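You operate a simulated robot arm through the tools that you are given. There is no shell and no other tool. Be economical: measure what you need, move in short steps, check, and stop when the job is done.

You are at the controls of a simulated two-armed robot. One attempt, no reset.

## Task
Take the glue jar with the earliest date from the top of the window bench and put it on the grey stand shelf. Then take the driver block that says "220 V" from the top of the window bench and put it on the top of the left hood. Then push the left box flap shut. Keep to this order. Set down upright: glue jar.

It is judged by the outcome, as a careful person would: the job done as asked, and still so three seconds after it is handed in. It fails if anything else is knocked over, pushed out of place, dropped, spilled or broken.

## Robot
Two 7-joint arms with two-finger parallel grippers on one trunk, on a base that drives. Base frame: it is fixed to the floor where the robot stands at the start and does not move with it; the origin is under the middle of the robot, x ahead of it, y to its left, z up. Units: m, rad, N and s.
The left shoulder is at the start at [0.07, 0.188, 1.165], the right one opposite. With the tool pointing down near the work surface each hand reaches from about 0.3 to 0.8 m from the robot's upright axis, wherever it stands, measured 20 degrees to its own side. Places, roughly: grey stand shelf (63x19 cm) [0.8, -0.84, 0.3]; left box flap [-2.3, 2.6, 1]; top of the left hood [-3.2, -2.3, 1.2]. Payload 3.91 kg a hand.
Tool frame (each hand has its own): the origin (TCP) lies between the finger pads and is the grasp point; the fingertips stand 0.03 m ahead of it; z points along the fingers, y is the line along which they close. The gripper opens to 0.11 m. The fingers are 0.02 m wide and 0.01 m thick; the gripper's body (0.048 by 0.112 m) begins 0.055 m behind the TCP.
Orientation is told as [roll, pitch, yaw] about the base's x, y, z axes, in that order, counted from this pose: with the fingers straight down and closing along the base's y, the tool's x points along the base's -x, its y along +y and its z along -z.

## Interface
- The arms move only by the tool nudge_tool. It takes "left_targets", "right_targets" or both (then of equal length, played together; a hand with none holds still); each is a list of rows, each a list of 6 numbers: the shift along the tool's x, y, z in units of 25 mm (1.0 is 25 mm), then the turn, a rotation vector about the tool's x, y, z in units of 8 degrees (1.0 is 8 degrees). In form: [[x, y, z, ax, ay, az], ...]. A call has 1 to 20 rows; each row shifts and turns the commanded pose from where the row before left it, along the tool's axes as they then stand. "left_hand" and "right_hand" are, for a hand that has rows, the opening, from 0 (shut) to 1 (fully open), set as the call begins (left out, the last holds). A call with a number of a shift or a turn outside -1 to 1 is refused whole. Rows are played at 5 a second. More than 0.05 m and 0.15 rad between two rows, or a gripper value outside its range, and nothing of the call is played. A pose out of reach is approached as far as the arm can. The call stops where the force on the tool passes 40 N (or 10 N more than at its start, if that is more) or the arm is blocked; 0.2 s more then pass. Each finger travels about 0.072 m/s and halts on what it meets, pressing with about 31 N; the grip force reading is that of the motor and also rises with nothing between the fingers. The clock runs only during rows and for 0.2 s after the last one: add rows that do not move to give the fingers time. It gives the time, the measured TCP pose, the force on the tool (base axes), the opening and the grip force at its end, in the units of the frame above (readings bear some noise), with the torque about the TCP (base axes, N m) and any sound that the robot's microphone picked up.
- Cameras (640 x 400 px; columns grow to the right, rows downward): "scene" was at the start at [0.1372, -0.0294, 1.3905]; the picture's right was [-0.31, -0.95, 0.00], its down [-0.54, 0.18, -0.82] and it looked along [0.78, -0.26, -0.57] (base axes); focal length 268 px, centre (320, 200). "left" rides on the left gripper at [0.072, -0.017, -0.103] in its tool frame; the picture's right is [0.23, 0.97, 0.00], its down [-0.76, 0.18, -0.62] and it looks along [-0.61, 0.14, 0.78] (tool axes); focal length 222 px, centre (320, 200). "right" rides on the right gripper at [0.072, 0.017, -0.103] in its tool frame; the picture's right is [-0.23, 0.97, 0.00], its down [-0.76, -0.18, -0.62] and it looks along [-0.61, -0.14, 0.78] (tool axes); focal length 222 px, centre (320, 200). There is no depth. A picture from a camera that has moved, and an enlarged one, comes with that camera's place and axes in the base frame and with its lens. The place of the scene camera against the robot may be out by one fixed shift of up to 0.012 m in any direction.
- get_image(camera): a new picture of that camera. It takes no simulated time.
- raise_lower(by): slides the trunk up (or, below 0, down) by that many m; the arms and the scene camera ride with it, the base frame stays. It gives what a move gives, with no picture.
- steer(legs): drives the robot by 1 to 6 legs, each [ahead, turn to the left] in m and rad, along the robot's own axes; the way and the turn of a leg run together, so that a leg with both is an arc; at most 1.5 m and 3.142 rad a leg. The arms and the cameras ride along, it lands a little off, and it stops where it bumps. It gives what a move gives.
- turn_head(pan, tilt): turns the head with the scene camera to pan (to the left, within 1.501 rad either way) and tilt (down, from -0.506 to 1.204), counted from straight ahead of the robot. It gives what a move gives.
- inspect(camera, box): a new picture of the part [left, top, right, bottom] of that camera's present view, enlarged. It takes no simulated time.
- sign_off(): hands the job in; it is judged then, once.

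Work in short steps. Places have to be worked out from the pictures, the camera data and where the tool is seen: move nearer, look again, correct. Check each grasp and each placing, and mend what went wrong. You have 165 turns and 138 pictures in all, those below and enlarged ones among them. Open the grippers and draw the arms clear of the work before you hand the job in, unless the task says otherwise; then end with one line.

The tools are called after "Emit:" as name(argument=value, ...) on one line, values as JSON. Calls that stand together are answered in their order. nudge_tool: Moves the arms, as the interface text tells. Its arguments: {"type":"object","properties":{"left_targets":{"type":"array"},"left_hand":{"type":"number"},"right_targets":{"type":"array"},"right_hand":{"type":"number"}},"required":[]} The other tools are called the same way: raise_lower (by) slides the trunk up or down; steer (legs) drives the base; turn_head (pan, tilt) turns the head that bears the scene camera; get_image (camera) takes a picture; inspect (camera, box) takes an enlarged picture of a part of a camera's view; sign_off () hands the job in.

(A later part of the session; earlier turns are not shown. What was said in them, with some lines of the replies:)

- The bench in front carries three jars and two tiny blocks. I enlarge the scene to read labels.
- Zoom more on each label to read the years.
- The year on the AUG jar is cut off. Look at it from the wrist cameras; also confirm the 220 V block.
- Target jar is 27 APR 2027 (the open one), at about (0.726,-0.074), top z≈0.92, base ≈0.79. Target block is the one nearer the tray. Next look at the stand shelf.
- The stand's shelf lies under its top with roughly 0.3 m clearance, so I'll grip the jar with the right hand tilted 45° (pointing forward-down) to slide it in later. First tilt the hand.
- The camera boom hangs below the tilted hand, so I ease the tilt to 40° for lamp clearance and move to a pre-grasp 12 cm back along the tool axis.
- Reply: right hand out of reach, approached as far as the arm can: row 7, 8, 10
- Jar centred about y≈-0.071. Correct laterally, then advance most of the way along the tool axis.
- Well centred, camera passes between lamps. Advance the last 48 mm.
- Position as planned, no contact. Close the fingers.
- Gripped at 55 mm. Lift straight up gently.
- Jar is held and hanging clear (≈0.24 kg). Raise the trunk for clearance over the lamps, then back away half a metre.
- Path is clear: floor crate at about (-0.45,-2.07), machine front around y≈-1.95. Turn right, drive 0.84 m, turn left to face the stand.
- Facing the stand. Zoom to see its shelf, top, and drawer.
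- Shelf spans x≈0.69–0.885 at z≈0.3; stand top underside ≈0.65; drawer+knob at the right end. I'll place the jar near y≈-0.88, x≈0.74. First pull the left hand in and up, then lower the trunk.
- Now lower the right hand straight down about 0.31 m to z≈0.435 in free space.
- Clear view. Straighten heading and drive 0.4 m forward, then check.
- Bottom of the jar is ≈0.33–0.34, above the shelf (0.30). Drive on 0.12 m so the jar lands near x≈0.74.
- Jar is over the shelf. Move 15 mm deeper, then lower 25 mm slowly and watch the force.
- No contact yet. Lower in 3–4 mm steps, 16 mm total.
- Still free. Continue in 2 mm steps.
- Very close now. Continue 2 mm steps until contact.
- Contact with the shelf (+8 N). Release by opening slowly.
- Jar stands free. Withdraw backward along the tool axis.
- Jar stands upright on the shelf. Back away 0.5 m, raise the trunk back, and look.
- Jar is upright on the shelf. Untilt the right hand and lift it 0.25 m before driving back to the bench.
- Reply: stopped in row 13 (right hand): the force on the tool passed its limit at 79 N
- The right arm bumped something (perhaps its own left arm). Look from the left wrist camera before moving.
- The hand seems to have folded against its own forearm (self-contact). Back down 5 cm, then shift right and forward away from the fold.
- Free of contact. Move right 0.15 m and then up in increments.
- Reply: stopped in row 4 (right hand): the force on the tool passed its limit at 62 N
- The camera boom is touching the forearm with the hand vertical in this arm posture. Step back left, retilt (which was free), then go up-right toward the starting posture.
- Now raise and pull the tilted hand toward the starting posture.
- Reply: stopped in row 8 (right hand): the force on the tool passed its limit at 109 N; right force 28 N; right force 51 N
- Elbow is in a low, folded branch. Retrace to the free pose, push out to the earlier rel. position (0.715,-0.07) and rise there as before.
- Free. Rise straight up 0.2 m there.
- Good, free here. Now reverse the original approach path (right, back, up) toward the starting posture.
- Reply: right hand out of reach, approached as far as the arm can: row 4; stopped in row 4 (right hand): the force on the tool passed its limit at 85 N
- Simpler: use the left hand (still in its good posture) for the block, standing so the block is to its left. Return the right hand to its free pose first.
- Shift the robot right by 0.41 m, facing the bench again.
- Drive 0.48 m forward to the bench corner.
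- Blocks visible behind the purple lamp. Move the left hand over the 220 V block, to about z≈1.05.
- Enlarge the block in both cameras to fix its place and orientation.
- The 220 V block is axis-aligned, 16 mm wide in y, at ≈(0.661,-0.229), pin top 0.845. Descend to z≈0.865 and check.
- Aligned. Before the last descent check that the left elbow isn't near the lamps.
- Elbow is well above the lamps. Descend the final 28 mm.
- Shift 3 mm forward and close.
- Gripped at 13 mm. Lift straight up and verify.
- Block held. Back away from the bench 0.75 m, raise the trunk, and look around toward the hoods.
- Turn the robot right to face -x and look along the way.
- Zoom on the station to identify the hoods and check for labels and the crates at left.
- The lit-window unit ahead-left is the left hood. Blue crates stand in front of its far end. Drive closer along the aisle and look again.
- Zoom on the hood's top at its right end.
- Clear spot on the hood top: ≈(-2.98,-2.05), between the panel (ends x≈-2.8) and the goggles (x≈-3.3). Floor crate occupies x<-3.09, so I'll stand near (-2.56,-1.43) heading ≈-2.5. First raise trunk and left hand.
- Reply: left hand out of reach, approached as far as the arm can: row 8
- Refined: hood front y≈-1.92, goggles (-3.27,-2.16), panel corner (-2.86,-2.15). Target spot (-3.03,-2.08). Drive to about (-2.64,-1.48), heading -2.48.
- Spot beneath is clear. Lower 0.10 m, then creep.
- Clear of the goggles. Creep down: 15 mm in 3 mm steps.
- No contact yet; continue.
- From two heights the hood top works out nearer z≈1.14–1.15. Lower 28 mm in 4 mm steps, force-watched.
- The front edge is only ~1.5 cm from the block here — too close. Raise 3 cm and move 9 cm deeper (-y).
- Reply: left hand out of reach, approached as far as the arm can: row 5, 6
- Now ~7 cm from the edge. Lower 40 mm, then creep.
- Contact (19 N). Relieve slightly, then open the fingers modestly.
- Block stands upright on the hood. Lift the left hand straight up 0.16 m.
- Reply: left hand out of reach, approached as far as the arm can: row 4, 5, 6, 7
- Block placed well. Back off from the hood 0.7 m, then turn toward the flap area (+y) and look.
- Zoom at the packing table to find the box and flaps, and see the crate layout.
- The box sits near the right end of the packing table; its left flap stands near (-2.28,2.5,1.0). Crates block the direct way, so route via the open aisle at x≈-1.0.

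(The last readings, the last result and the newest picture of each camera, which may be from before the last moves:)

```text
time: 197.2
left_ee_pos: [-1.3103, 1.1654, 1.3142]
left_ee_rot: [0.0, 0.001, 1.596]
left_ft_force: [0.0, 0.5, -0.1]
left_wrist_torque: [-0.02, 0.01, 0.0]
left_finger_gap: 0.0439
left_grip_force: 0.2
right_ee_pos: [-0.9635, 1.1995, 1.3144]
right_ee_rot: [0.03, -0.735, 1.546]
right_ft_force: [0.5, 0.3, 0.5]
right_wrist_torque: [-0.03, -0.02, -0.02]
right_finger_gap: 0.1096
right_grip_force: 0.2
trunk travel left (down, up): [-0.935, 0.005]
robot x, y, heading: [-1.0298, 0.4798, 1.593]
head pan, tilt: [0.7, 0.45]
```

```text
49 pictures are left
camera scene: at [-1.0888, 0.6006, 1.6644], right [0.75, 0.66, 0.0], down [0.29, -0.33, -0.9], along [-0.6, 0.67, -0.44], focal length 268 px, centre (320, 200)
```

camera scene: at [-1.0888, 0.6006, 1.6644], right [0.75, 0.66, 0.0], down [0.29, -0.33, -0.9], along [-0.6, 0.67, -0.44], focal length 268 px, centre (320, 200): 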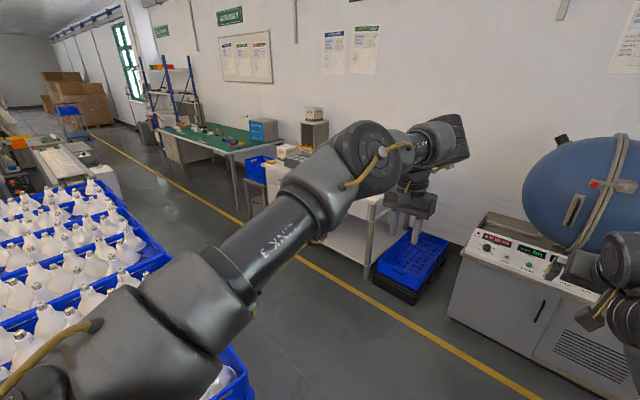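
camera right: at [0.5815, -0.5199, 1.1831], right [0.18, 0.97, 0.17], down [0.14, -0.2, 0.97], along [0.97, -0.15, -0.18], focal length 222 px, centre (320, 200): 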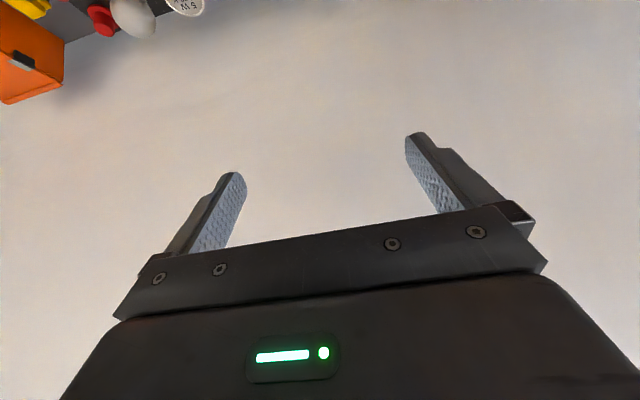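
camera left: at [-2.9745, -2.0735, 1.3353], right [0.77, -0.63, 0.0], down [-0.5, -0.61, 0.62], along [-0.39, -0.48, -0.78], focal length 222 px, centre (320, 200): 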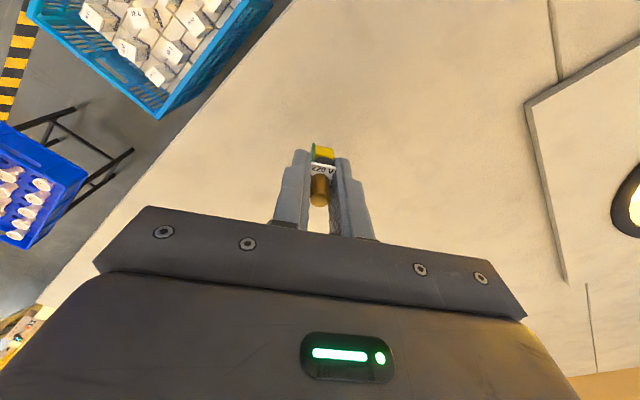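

Table front is at y≈2.2, aisle is wide. Drive to about (-2.13,1.62) facing the table.

Emit:
steer(legs=[[1.12, 0], [0, 1.55], [1.07, 0], [0, -1.571]])

Emit:
turn_head(pan=0, tilt=0.65)

Emit:
get_image(camera="scene")

Emit:
get_image(camera="left")

```text
time: 215.6
left_ee_pos: [-2.3524, 2.33, 1.3139]
left_ee_rot: [-0.002, 0.0, 1.53]
left_ft_force: [0.2, 0.2, 0.4]
left_wrist_torque: [-0.05, -0.01, 0.03]
left_finger_gap: 0.0441
left_grip_force: 0.1
right_ee_pos: [-2.0052, 2.3411, 1.3158]
right_ee_rot: [0.031, -0.736, 1.482]
right_ft_force: [-0.3, 0.0, 0.9]
right_wrist_torque: [-0.01, -0.01, -0.01]
right_finger_gap: 0.1103
right_grip_force: 0.0
trunk travel left (down, up): [-0.935, 0.005]
robot x, y, heading: [-2.1148, 1.632, 1.535]
head pan, tilt: [0.7, 0.45]
```

```text
time: 216.6
left_ee_pos: [-2.3527, 2.3308, 1.3125]
left_ee_rot: [0.001, 0.0, 1.531]
left_ft_force: [0.5, 0.3, 0.3]
left_wrist_torque: [0.01, -0.04, 0.02]
left_finger_gap: 0.0443
left_grip_force: 0.0
right_ee_pos: [-2.0055, 2.3406, 1.3155]
right_ee_rot: [0.032, -0.735, 1.482]
right_ft_force: [0.0, 0.6, -0.9]
right_wrist_torque: [-0.01, -0.03, -0.05]
right_finger_gap: 0.1101
right_grip_force: 0.1
trunk travel left (down, up): [-0.935, 0.005]
robot x, y, heading: [-2.1158, 1.6326, 1.531]
head pan, tilt: [0.0, 0.649]
```

```text
48 pictures are left
camera scene: at [-2.1083, 1.7674, 1.6466], right [1.0, -0.04, 0.0], down [-0.02, -0.6, -0.8], along [0.03, 0.8, -0.6], focal length 268 px, centre (320, 200)
```

scene: 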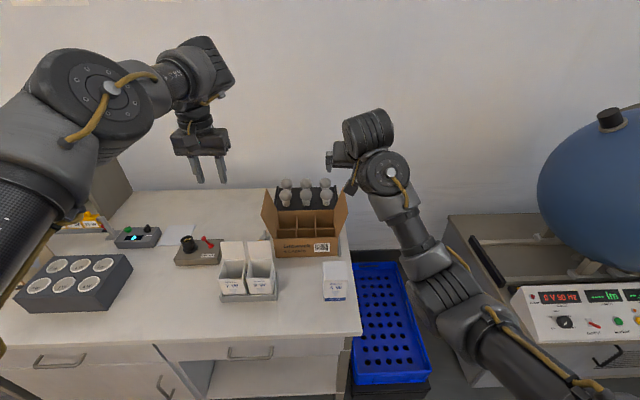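

```text
47 pictures are left
camera left: at [-2.3387, 2.2579, 1.4187], right [-0.98, -0.19, 0.0], down [-0.15, 0.77, 0.62], along [-0.12, 0.61, -0.78], focal length 222 px, centre (320, 200)
```

left: 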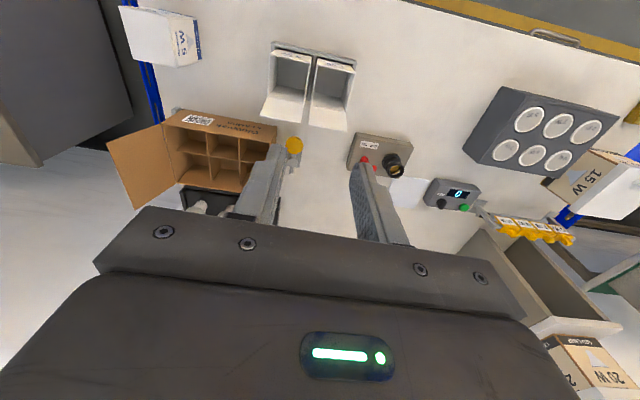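

Zoom on the box.

Emit:
inspect(camera="scene", box=[200, 160, 370, 310])

Emit:
inspect(camera="left", box=[90, 80, 330, 230])

Emit:
get_image(camera="right")

```text
2.67 times, centred on (285, 235) of scene
camera zoom: at [-2.1083, 1.7674, 1.6466], right [1.0, -0.04, 0.0], down [-0.02, -0.6, -0.8], along [0.03, 0.8, -0.6], focal length 716 px, centre (413, 107)
```

zoom: 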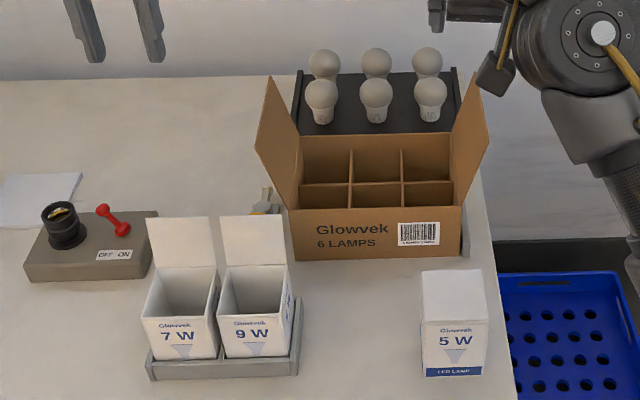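

```text
2.67 times, centred on (210, 155) of left
camera zoom: at [-2.3387, 2.2579, 1.4187], right [-0.98, -0.19, 0.0], down [-0.15, 0.77, 0.62], along [-0.12, 0.61, -0.78], focal length 592 px, centre (613, 320)
```

zoom: 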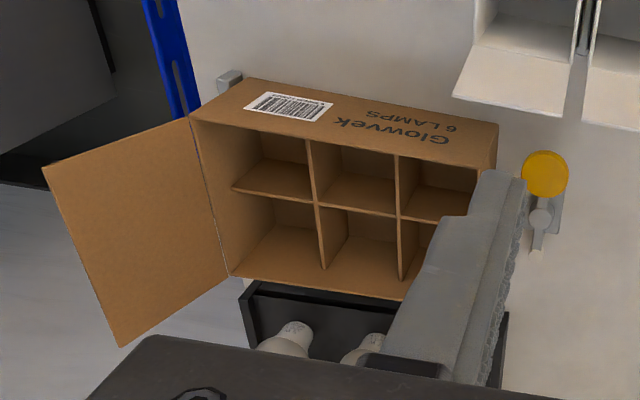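

```text
44 pictures are left
camera right: at [-2.0291, 2.2206, 1.3431], right [-0.96, 0.23, 0.17], down [0.21, 0.13, 0.97], along [0.2, 0.96, -0.18], focal length 222 px, centre (320, 200)
```

right: 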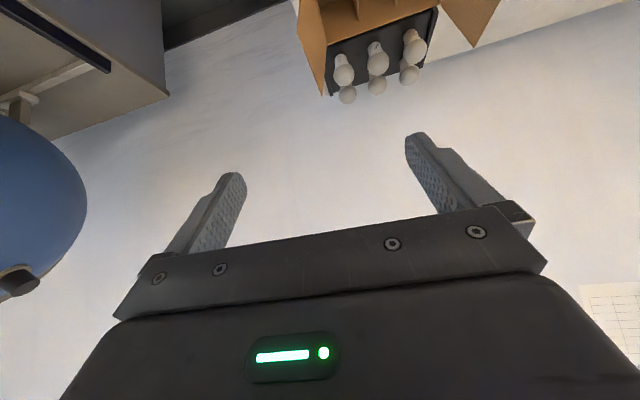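

Box: top z≈0.896, left hinge edge at x≈-2.257, y 2.52–2.68; flap leans outward, top edge near (-2.293, z 1.015). I'll move the robot to ≈(-2.0,1.865), so the left hand can push the flap rightward and down while the right hand stays clear above.

Emit:
steer(legs=[[0, -0.4], [0.25, 0], [0, 0.44]])

Emit:
turn_head(pan=0.15, tilt=0.75)

Emit:
get_image(camera="scene")

```text
time: 220.9
left_ee_pos: [-2.2684, 2.5454, 1.3156]
left_ee_rot: [0.002, 0.0, 1.567]
left_ft_force: [-0.1, 0.5, -0.2]
left_wrist_torque: [0.03, 0.05, 0.0]
left_finger_gap: 0.0439
left_grip_force: 0.1
right_ee_pos: [-1.9222, 2.5674, 1.3162]
right_ee_rot: [0.033, -0.737, 1.514]
right_ft_force: [-0.1, -0.4, 0.3]
right_wrist_torque: [0.0, -0.03, 0.0]
right_finger_gap: 0.1101
right_grip_force: 0.1
trunk travel left (down, up): [-0.935, 0.005]
robot x, y, heading: [-2.01, 1.8551, 1.565]
head pan, tilt: [0.0, 0.649]
```

```text
time: 221.6
left_ee_pos: [-2.2704, 2.5452, 1.3146]
left_ee_rot: [0.0, 0.0, 1.565]
left_ft_force: [-0.2, 0.3, 0.0]
left_wrist_torque: [0.01, 0.02, -0.01]
left_finger_gap: 0.0442
left_grip_force: 0.1
right_ee_pos: [-1.9219, 2.5686, 1.3147]
right_ee_rot: [0.033, -0.735, 1.514]
right_ft_force: [0.1, 0.1, 0.4]
right_wrist_torque: [-0.01, 0.01, 0.01]
right_finger_gap: 0.11
right_grip_force: 0.0
trunk travel left (down, up): [-0.935, 0.005]
robot x, y, heading: [-2.0107, 1.8598, 1.565]
head pan, tilt: [0.15, 0.75]
```

```text
43 pictures are left
camera scene: at [-2.0199, 1.9858, 1.638], right [0.99, 0.14, 0.0], down [0.1, -0.67, -0.73], along [-0.1, 0.72, -0.68], focal length 268 px, centre (320, 200)
```

scene: 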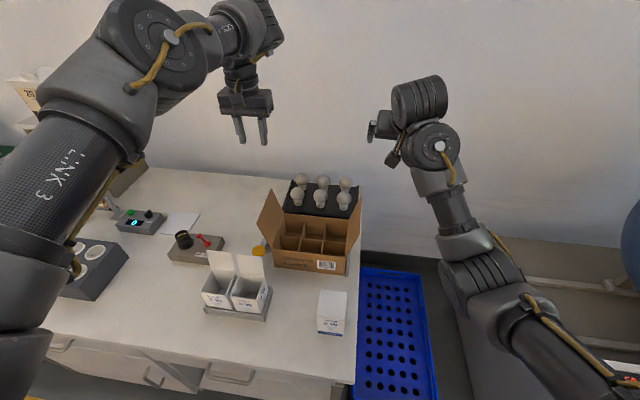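

Emit:
inspect(camera="scene", box=[220, 170, 380, 290])

Emit:
get_image(camera="left")

```text
3.33 times, centred on (300, 230) of scene
camera zoom: at [-2.0199, 1.9858, 1.638], right [0.99, 0.14, 0.0], down [0.1, -0.67, -0.73], along [-0.1, 0.72, -0.68], focal length 895 px, centre (387, 100)
```

zoom: 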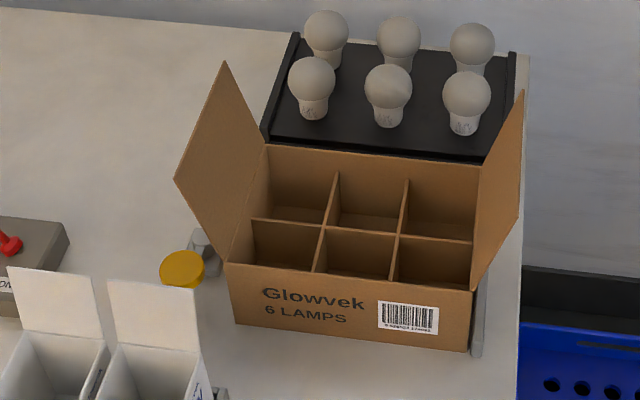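

```text
41 pictures are left
camera left: at [-2.2536, 2.4735, 1.4189], right [-0.98, -0.22, 0.0], down [-0.17, 0.76, 0.62], along [-0.14, 0.61, -0.78], focal length 222 px, centre (320, 200)
```

left: 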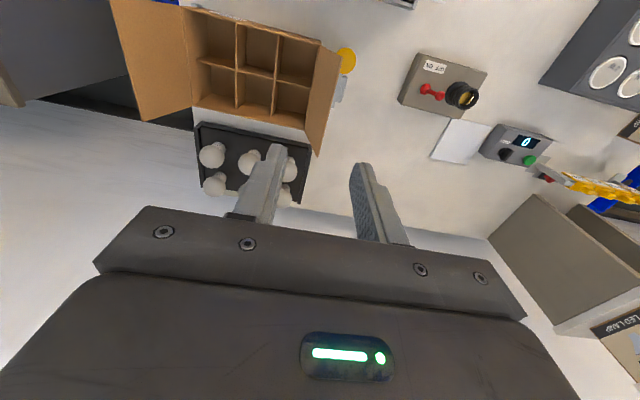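

Flap confirmed: hinge x≈-2.26, top edge ≈(-2.298, z 1.01). A small yellow-capped item lies on the table left of the box (keep above z 0.9). Drive 6 cm closer, close the fingers, move left of the flap and descend.

Emit:
steer(legs=[[0.06, 0]])

Emit:
nudge_tool(left_targets=[[0.1, 0.8, 0, 0, 0, 0], [0.1, 0.8, 0, 0, 0, 0], [0.1, 0.8, 0, 0, 0, 0], [0.1, 0.8, 0, 0, 0, 0], [0.1, 0.8, 0, 0, 0, 0], [0, 0, 0.9, 0, 0, 0], [0, 0, 0.9, 0, 0, 0], [0, 0, 0.9, 0, 0, 0], [0, 0, 0.9, 0, 0, 0], [0, 0, 0.9, 0, 0, 0], [0, 0, 0.9, 0, 0, 0], [0, 0, 0.9, 0, 0, 0], [0, 0, 0.9, 0, 0, 0], [0, 0, 0, 0, 0, 0]], left_hand=0)

Emit:
get_image(camera="left")

Emit:
get_image(camera="scene")

```text
time: 223.1
left_ee_pos: [-2.2736, 2.5966, 1.3336]
left_ee_rot: [0.017, -0.007, 1.562]
left_ft_force: [0.8, 2.1, -0.7]
left_wrist_torque: [-0.07, 0.02, 0.01]
left_finger_gap: 0.0441
left_grip_force: 0.1
right_ee_pos: [-1.921, 2.6036, 1.324]
right_ee_rot: [0.036, -0.752, 1.511]
right_ft_force: [0.3, 0.5, -0.5]
right_wrist_torque: [-0.05, 0.01, -0.03]
right_finger_gap: 0.1099
right_grip_force: 0.1
trunk travel left (down, up): [-0.935, 0.005]
robot x, y, heading: [-2.0108, 1.9164, 1.565]
head pan, tilt: [0.15, 0.75]
stopped in leg 1: the robot was blocked; the commanded pose is now the measured one
```

```text
time: 226.1
left_ee_pos: [-2.3777, 2.5791, 1.1593]
left_ee_rot: [0.016, -0.014, 1.562]
left_ft_force: [-0.8, -0.4, 0.8]
left_wrist_torque: [-0.02, 0.01, -0.04]
left_finger_gap: 0.0001
left_grip_force: 31.2
right_ee_pos: [-1.9236, 2.5962, 1.3284]
right_ee_rot: [0.035, -0.759, 1.513]
right_ft_force: [0.2, 1.1, 0.7]
right_wrist_torque: [-0.02, 0.0, -0.01]
right_finger_gap: 0.11
right_grip_force: 0.0
trunk travel left (down, up): [-0.935, 0.005]
robot x, y, heading: [-2.0092, 1.9191, 1.561]
head pan, tilt: [0.15, 0.75]
```

```text
40 pictures are left
camera left: at [-2.3604, 2.5064, 1.2622], right [-0.98, -0.22, 0.01], down [-0.16, 0.75, 0.64], along [-0.15, 0.62, -0.77], focal length 222 px, centre (320, 200)
```

left: 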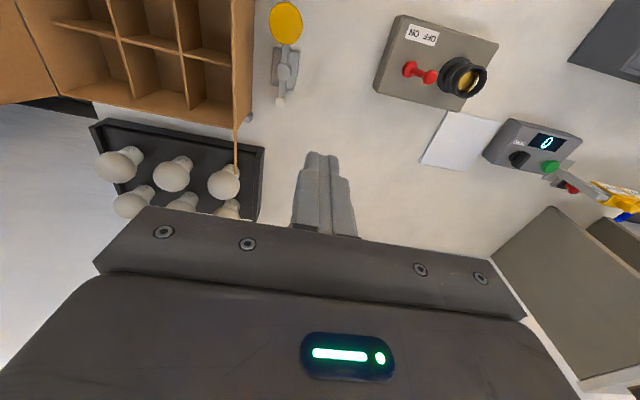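

```text
39 pictures are left
camera scene: at [-2.0195, 2.0453, 1.638], right [0.99, 0.14, 0.0], down [0.1, -0.67, -0.73], along [-0.1, 0.72, -0.68], focal length 268 px, centre (320, 200)
```

scene: 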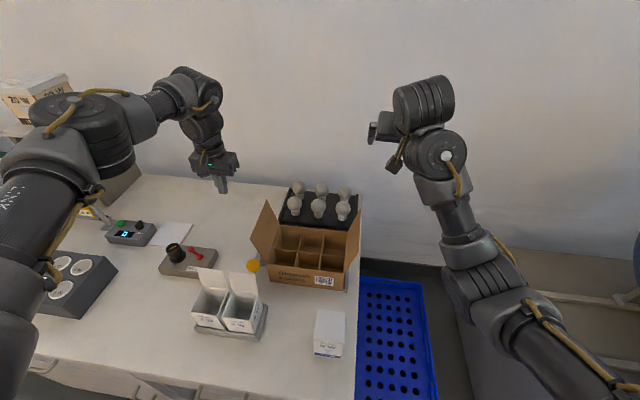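

The base was blocked at the end (arm wrists apparently touched the wall). Back up 3 cm to clear, and take a closer look.

Emit:
steer(legs=[[-0.035, 0]])

Emit:
inspect(camera="scene", box=[130, 130, 390, 370])

```text
time: 227.0
left_ee_pos: [-2.3773, 2.554, 1.1522]
left_ee_rot: [0.016, -0.004, 1.562]
left_ft_force: [1.0, 0.7, 0.9]
left_wrist_torque: [-0.06, 0.03, 0.01]
left_finger_gap: 0.0
left_grip_force: 30.6
right_ee_pos: [-1.9238, 2.5712, 1.3228]
right_ee_rot: [0.033, -0.749, 1.513]
right_ft_force: [0.2, 0.7, -0.5]
right_wrist_torque: [-0.01, 0.01, 0.01]
right_finger_gap: 0.1098
right_grip_force: 0.1
trunk travel left (down, up): [-0.935, 0.005]
robot x, y, heading: [-2.0109, 1.8797, 1.562]
head pan, tilt: [0.15, 0.75]
```

```text
1.67 times, centred on (260, 250) of scene
camera zoom: at [-2.0201, 2.0225, 1.637], right [0.99, 0.14, 0.0], down [0.1, -0.68, -0.73], along [-0.1, 0.72, -0.69], focal length 447 px, centre (420, 117)
```

zoom: 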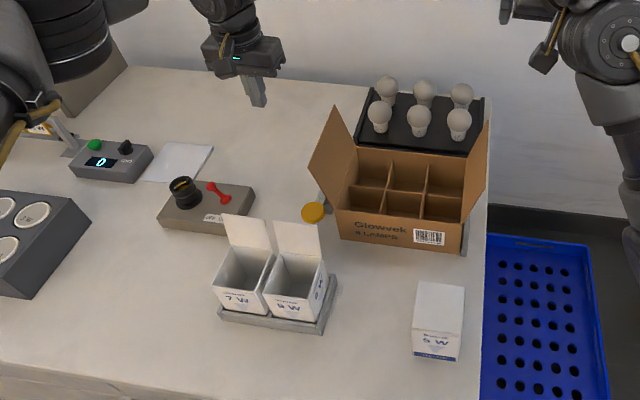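

Everything on the table is in place. Descend to TCP z≈0.985, left of the flap, staying above the small item.

Emit:
nudge_tool(left_targets=[[0, 0, 0.85, 0, 0, 0], [-0.2, 0, 0.85, 0, 0, 0], [-0.2, 0, 0.85, 0, 0, 0], [-0.2, 0, 0.85, 0, 0, 0], [0, 0, 0.85, 0, 0, 0], [0, 0, 0.85, 0, 0, 0], [0, 0, 0.85, 0, 0, 0], [0, 0, 0.7, 0, 0, 0], [0, 0, 0, 0, 0, 0]])

Emit:
get_image(camera="left")

Emit:
inspect(camera="scene", box=[170, 140, 380, 300])

```text
time: 229.0
left_ee_pos: [-2.3808, 2.5633, 0.9922]
left_ee_rot: [0.017, -0.012, 1.563]
left_ft_force: [0.4, -0.8, -0.4]
left_wrist_torque: [0.01, -0.03, 0.04]
left_finger_gap: 0.0002
left_grip_force: 31.2
right_ee_pos: [-1.9233, 2.5631, 1.3268]
right_ee_rot: [0.033, -0.756, 1.513]
right_ft_force: [0.0, -0.4, -0.6]
right_wrist_torque: [-0.04, 0.0, 0.0]
right_finger_gap: 0.11
right_grip_force: 0.0
trunk travel left (down, up): [-0.935, 0.005]
robot x, y, heading: [-2.01, 1.8788, 1.567]
head pan, tilt: [0.15, 0.75]
```

```text
37 pictures are left
camera left: at [-2.363, 2.4896, 1.0961], right [-0.98, -0.22, 0.01], down [-0.16, 0.76, 0.64], along [-0.15, 0.62, -0.77], focal length 222 px, centre (320, 200)
```

left: 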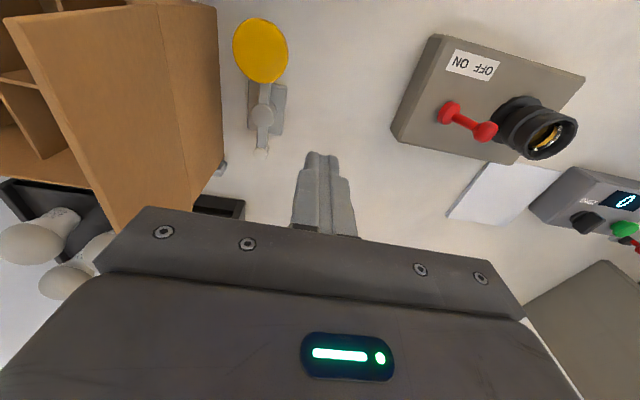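

```text
2.50 times, centred on (275, 220) of scene
camera zoom: at [-2.0202, 2.0109, 1.6379], right [0.99, 0.14, 0.0], down [0.1, -0.68, -0.73], along [-0.1, 0.72, -0.68], focal length 671 px, centre (432, 150)
```

zoom: 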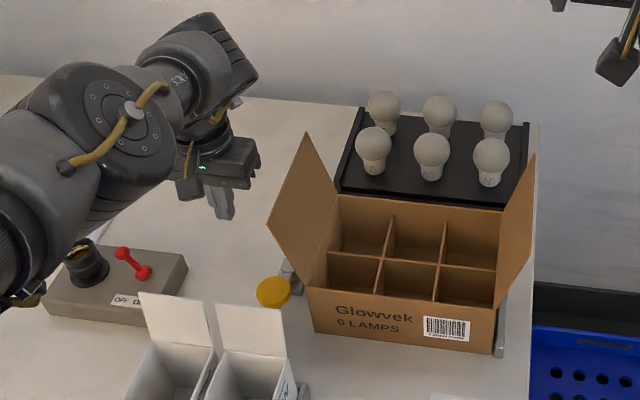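

Clear. Push right (+x) ~11 cm slowly at this height.

Emit:
nudge_tool(left_targets=[[0, -0.5, 0, 0, 0, 0], [0, -0.5, 0, 0, 0, 0], [0, -0.5, 0, 0, 0, 0], [0, -0.5, 0, 0, 0, 0], [0, -0.5, 0, 0, 0, 0], [0, -0.5, 0, 0, 0, 0], [0, -0.5, 0, 0, 0, 0], [0, -0.5, 0, 0, 0, 0], [0, -0.5, 0, 0, 0, 0], [0, 0, 0, 0, 0, 0]])

Emit:
inspect(camera="scene", box=[170, 140, 380, 300])

```text
time: 231.2
left_ee_pos: [-2.2663, 2.5616, 0.992]
left_ee_rot: [0.016, -0.012, 1.563]
left_ft_force: [-0.2, -0.2, 0.2]
left_wrist_torque: [0.01, -0.04, 0.01]
left_finger_gap: 0.0
left_grip_force: 31.4
right_ee_pos: [-1.9235, 2.5628, 1.3274]
right_ee_rot: [0.032, -0.757, 1.513]
right_ft_force: [0.2, -0.1, -0.2]
right_wrist_torque: [0.0, 0.0, 0.04]
right_finger_gap: 0.1101
right_grip_force: 0.1
trunk travel left (down, up): [-0.935, 0.005]
robot x, y, heading: [-2.0123, 1.8784, 1.564]
head pan, tilt: [0.15, 0.75]
```

```text
2.50 times, centred on (275, 220) of scene
camera zoom: at [-2.02, 2.0108, 1.638], right [0.99, 0.14, 0.0], down [0.1, -0.68, -0.73], along [-0.1, 0.72, -0.68], focal length 671 px, centre (432, 150)
```

zoom: 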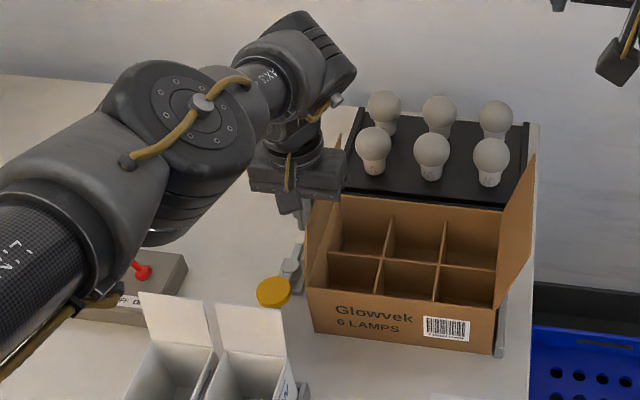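

The flap is rising to vertical. Continue right and begin lowering gradually.

Emit:
nudge_tool(left_targets=[[0, -0.4, 0, 0, 0, 0], [0, -0.4, 0, 0, 0, 0], [0, -0.4, 0, 0, 0, 0], [0, -0.4, 0, 0, 0, 0], [0, -0.4, 0.1, 0, 0, 0], [0, -0.4, 0.15, 0, 0, 0], [0, -0.4, 0.2, 0, 0, 0], [0, 0, 0, 0, 0, 0]])

Emit:
inspect(camera="scene", box=[170, 140, 380, 300])

Emit:
get_image(camera="left")

```text
time: 233.0
left_ee_pos: [-2.1966, 2.5615, 0.9776]
left_ee_rot: [0.016, -0.012, 1.562]
left_ft_force: [0.1, -0.9, -0.9]
left_wrist_torque: [-0.01, 0.01, -0.01]
left_finger_gap: 0.0001
left_grip_force: 31.1
right_ee_pos: [-1.9238, 2.5632, 1.3281]
right_ee_rot: [0.033, -0.756, 1.511]
right_ft_force: [0.7, -1.1, 0.1]
right_wrist_torque: [0.03, -0.02, 0.0]
right_finger_gap: 0.1099
right_grip_force: 0.1
trunk travel left (down, up): [-0.935, 0.005]
robot x, y, heading: [-2.0131, 1.8783, 1.567]
head pan, tilt: [0.15, 0.75]
```

```text
2.50 times, centred on (275, 220) of scene
camera zoom: at [-2.0199, 2.0108, 1.638], right [0.99, 0.14, 0.0], down [0.1, -0.68, -0.73], along [-0.1, 0.72, -0.68], focal length 671 px, centre (432, 150)
```

zoom: 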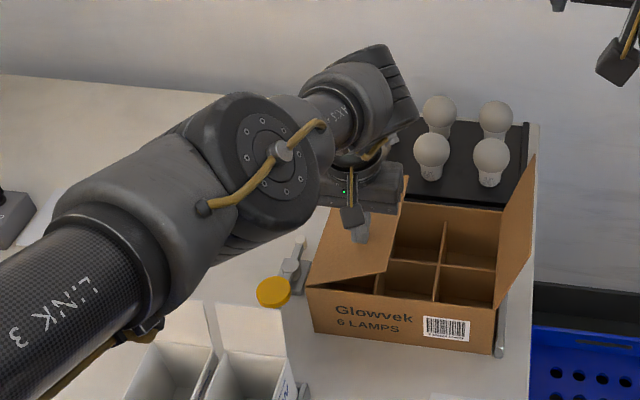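

```text
33 pictures are left
camera left: at [-2.18, 2.4876, 1.0817], right [-0.98, -0.22, 0.01], down [-0.16, 0.76, 0.64], along [-0.15, 0.62, -0.77], focal length 222 px, centre (320, 200)
```

left: 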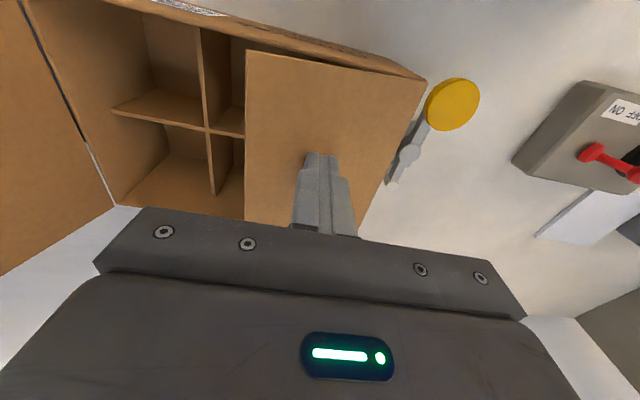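

Flap is folding over nicely. Continue right and down.

Emit:
nudge_tool(left_targets=[[0, -0.4, 0.2, 0, 0, 0], [0, -0.4, 0.25, 0, 0, 0], [0, -0.4, 0.25, 0, 0, 0], [0, -0.3, 0.25, 0, 0, 0], [0, 0, 0.2, 0, 0, 0], [0, 0, 0, 0, 0, 0]])

Emit:
inspect(camera="scene", box=[170, 140, 380, 300])

Emit:
get_image(camera="left")

```text
time: 234.4
left_ee_pos: [-2.1551, 2.5464, 0.9538]
left_ee_rot: [0.016, -0.014, 1.563]
left_ft_force: [0.8, 0.4, 0.5]
left_wrist_torque: [0.01, -0.03, 0.0]
left_finger_gap: 0.0
left_grip_force: 30.6
left hand out of reach, approached as far as the arm can: row 2, 4
right_ee_pos: [-1.9234, 2.5621, 1.3287]
right_ee_rot: [0.033, -0.756, 1.513]
right_ft_force: [-0.2, 0.4, 0.8]
right_wrist_torque: [0.02, 0.0, 0.0]
right_finger_gap: 0.1101
right_grip_force: 0.0
trunk travel left (down, up): [-0.935, 0.005]
robot x, y, heading: [-2.012, 1.8776, 1.565]
head pan, tilt: [0.15, 0.75]
```

```text
2.50 times, centred on (275, 220) of scene
camera zoom: at [-2.0199, 2.0109, 1.638], right [0.99, 0.14, 0.0], down [0.1, -0.68, -0.73], along [-0.1, 0.72, -0.68], focal length 671 px, centre (432, 150)
```

zoom: 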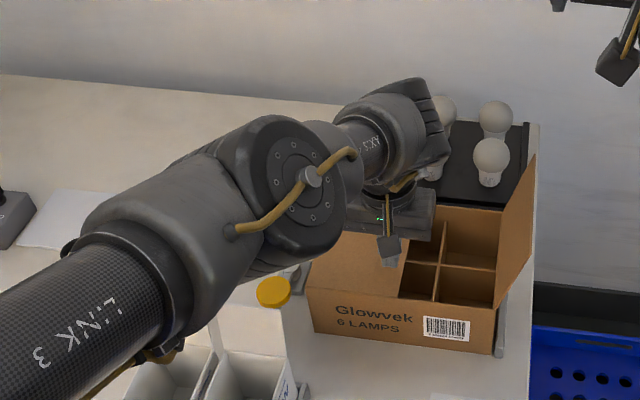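

```text
31 pictures are left
camera left: at [-2.138, 2.4728, 1.0574], right [-0.98, -0.22, 0.01], down [-0.16, 0.75, 0.64], along [-0.15, 0.62, -0.77], focal length 222 px, centre (320, 200)
```

left: 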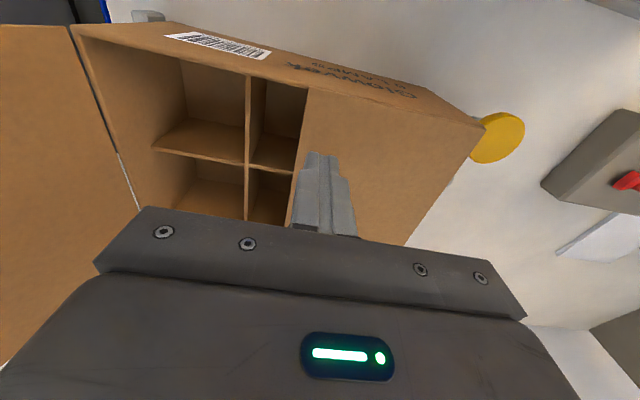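

Nearly shut. Press down in small steps, watching force.

Emit:
nudge_tool(left_targets=[[0, 0.1, 0.15, 0, 0, 0], [0, 0.1, 0.15, 0, 0, 0], [0, 0.1, 0.15, 0, 0, 0], [0, 0, 0.15, 0, 0, 0], [0, 0, 0, 0, 0, 0]])

Emit:
get_image(camera="left")

```text
time: 235.6
left_ee_pos: [-2.1617, 2.5424, 0.9414]
left_ee_rot: [0.015, -0.014, 1.563]
left_ft_force: [-0.5, 1.0, 3.7]
left_wrist_torque: [0.02, 0.02, -0.01]
left_finger_gap: 0.0
left_grip_force: 31.0
left hand out of reach, approached as far as the arm can: row 1, 4
right_ee_pos: [-1.9229, 2.5619, 1.3281]
right_ee_rot: [0.036, -0.759, 1.511]
right_ft_force: [-0.2, -0.3, 0.5]
right_wrist_torque: [0.0, 0.0, 0.02]
right_finger_gap: 0.1101
right_grip_force: 0.1
trunk travel left (down, up): [-0.935, 0.005]
robot x, y, heading: [-2.0124, 1.8795, 1.561]
head pan, tilt: [0.15, 0.75]
```

```text
30 pictures are left
camera left: at [-2.1447, 2.469, 1.0451], right [-0.98, -0.22, 0.01], down [-0.16, 0.75, 0.64], along [-0.15, 0.62, -0.77], focal length 222 px, centre (320, 200)
```

left: 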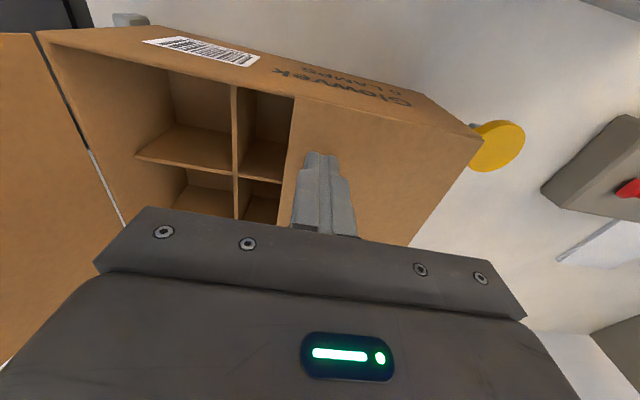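

Contact (≈4 N): flap rests on the box. A touch more pressure, then lift straight up and check.

Emit:
nudge_tool(left_targets=[[0, 0, 0.1, 0, 0, 0], [0, 0, 0.1, 0, 0, 0], [0, 0, 0, 0, 0, 0]])

Emit:
nudge_tool(left_targets=[[0, 0, -0.3, 0, 0, 0], [0, 0, -0.5, 0, 0, 0], [0, 0, -0.8, 0, 0, 0], [0, 0, -0.8, 0, 0, 0], [0, 0, -0.8, 0, 0, 0], [0, 0, -0.8, 0, 0, 0], [0, 0, 0, 0, 0, 0]])

Emit:
get_image(camera="left")

Emit:
get_image(camera="scene")

```text
time: 236.4
left_ee_pos: [-2.1613, 2.5412, 0.9403]
left_ee_rot: [0.016, -0.021, 1.565]
left_ft_force: [-4.2, 9.4, 24.3]
left_wrist_torque: [0.07, 0.17, -0.05]
left_finger_gap: 0.0
left_grip_force: 30.7
right_ee_pos: [-1.9234, 2.5612, 1.3288]
right_ee_rot: [0.035, -0.757, 1.512]
right_ft_force: [-0.1, -0.3, -0.9]
right_wrist_torque: [0.0, -0.04, -0.04]
right_finger_gap: 0.1099
right_grip_force: 0.1
trunk travel left (down, up): [-0.935, 0.005]
robot x, y, heading: [-2.0108, 1.881, 1.563]
head pan, tilt: [0.15, 0.75]
```

```text
time: 238.0
left_ee_pos: [-2.1598, 2.5405, 1.0367]
left_ee_rot: [0.016, -0.012, 1.56]
left_ft_force: [-0.7, 0.3, 0.1]
left_wrist_torque: [-0.03, 0.03, 0.01]
left_finger_gap: 0.0
left_grip_force: 30.4
right_ee_pos: [-1.9236, 2.5638, 1.3272]
right_ee_rot: [0.034, -0.756, 1.511]
right_ft_force: [0.8, 0.5, -0.1]
right_wrist_torque: [-0.02, 0.02, -0.01]
right_finger_gap: 0.1098
right_grip_force: 0.2
trunk travel left (down, up): [-0.935, 0.005]
robot x, y, heading: [-2.0119, 1.8838, 1.561]
head pan, tilt: [0.15, 0.75]
```

```text
29 pictures are left
camera left: at [-2.1429, 2.468, 1.1393], right [-0.98, -0.22, 0.01], down [-0.16, 0.76, 0.64], along [-0.15, 0.62, -0.77], focal length 222 px, centre (320, 200)
```

left: 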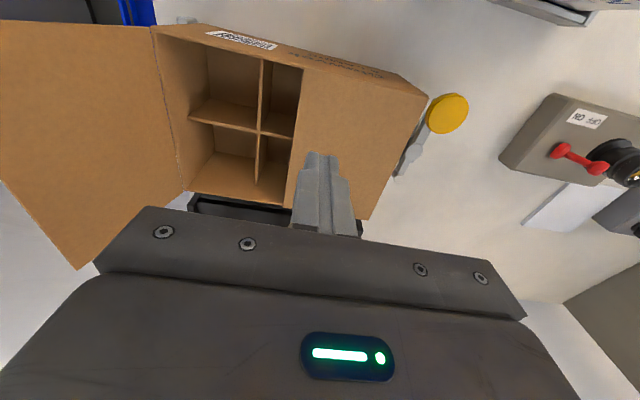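

```text
28 pictures are left
camera scene: at [-2.0198, 2.0111, 1.6379], right [0.99, 0.14, 0.0], down [0.1, -0.68, -0.73], along [-0.1, 0.72, -0.68], focal length 268 px, centre (320, 200)
```

scene: 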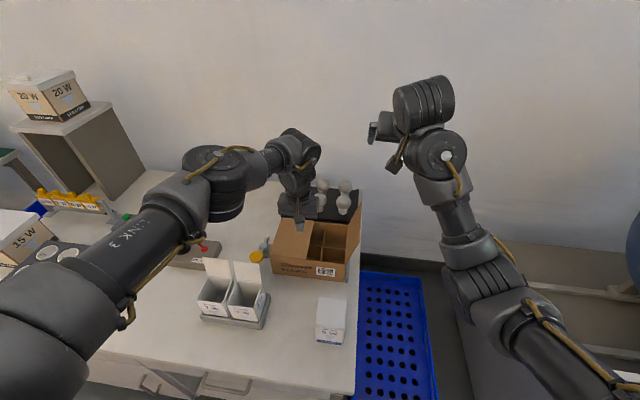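

The flap stays shut. Lift the left hand further, open the gripper, and back the robot away.

Emit:
nudge_tool(left_targets=[[0.2, 0, -0.8, 0, 0, 0], [0.2, 0, -0.8, 0, 0, 0], [0.2, 0, -0.8, 0, 0, 0], [0.2, 0, -0.8, 0, 0, 0], [0.2, 0, -0.8, 0, 0, 0], [0.2, 0, -0.8, 0, 0, 0], [0.2, 0, -0.8, 0, 0, 0], [0.2, 0, -0.8, 0, 0, 0], [0.2, 0, -0.8, 0, 0, 0], [0, 0, 0, 0, 0, 0]])

Emit:
steer(legs=[[-0.3, 0]])

Emit:
nudge_tool(left_targets=[[0, 0, 0, 0, 0, 0], [0, 0, 0, 0, 0, 0], [0, 0, 0, 0, 0, 0]], left_hand=1)

Emit:
inspect(camera="scene", box=[150, 120, 400, 290])

```text
time: 240.2
left_ee_pos: [-2.1578, 2.4947, 1.2145]
left_ee_rot: [0.017, -0.011, 1.563]
left_ft_force: [-0.3, 0.1, -0.6]
left_wrist_torque: [-0.02, 0.02, 0.05]
left_finger_gap: 0.0
left_grip_force: 31.3
right_ee_pos: [-1.9226, 2.5619, 1.3266]
right_ee_rot: [0.036, -0.754, 1.512]
right_ft_force: [0.5, -0.5, -0.7]
right_wrist_torque: [0.0, 0.02, 0.0]
right_finger_gap: 0.11
right_grip_force: 0.0
trunk travel left (down, up): [-0.935, 0.005]
robot x, y, heading: [-2.0116, 1.8796, 1.567]
head pan, tilt: [0.15, 0.75]
```

```text
time: 242.2
left_ee_pos: [-2.157, 2.1972, 1.2128]
left_ee_rot: [0.015, -0.011, 1.556]
left_ft_force: [0.6, 0.3, -0.3]
left_wrist_torque: [-0.01, 0.0, 0.02]
left_finger_gap: 0.0
left_grip_force: 31.3
right_ee_pos: [-1.9225, 2.2641, 1.3265]
right_ee_rot: [0.033, -0.756, 1.507]
right_ft_force: [-0.2, 0.1, 0.6]
right_wrist_torque: [-0.01, 0.03, 0.0]
right_finger_gap: 0.11
right_grip_force: 0.0
trunk travel left (down, up): [-0.935, 0.005]
robot x, y, heading: [-2.0121, 1.5814, 1.558]
head pan, tilt: [0.15, 0.75]
```

```text
time: 243.0
left_ee_pos: [-2.1574, 2.1955, 1.2141]
left_ee_rot: [0.015, -0.014, 1.555]
left_ft_force: [-0.3, -0.4, -0.3]
left_wrist_torque: [0.05, 0.04, -0.02]
left_finger_gap: 0.1097
left_grip_force: 0.5
right_ee_pos: [-1.9221, 2.2615, 1.3288]
right_ee_rot: [0.033, -0.757, 1.504]
right_ft_force: [-0.5, -0.8, 0.1]
right_wrist_torque: [0.0, 0.0, -0.02]
right_finger_gap: 0.1098
right_grip_force: 0.0
trunk travel left (down, up): [-0.935, 0.005]
robot x, y, heading: [-2.0172, 1.5826, 1.559]
head pan, tilt: [0.15, 0.75]
```

```text
2.35 times, centred on (275, 205) of scene
camera zoom: at [-2.0221, 1.7093, 1.6381], right [0.99, 0.14, 0.0], down [0.09, -0.68, -0.73], along [-0.1, 0.72, -0.68], focal length 632 px, centre (426, 188)
```

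zoom: 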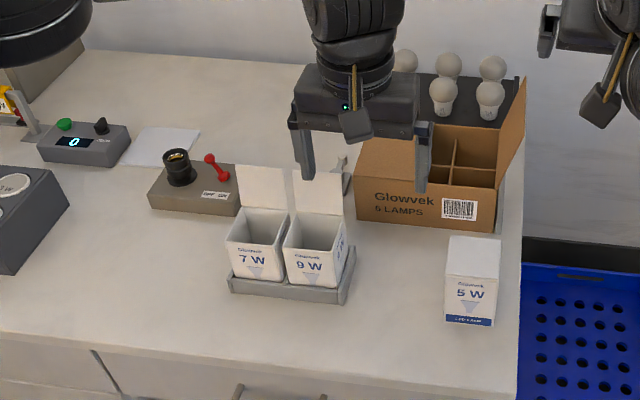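

The left flap is shut, the neighbouring items are where they were, and both grippers are open and clear. I'm handing the job in.

Emit:
sign_off()

```text
The job is handed in.
```

All three steps are done in the order asked: the glue jar dated 27 APR 2027 stands upright on the grey stand shelf, the 220 V driver block stands on top of the left hood, and the left box flap is shut.
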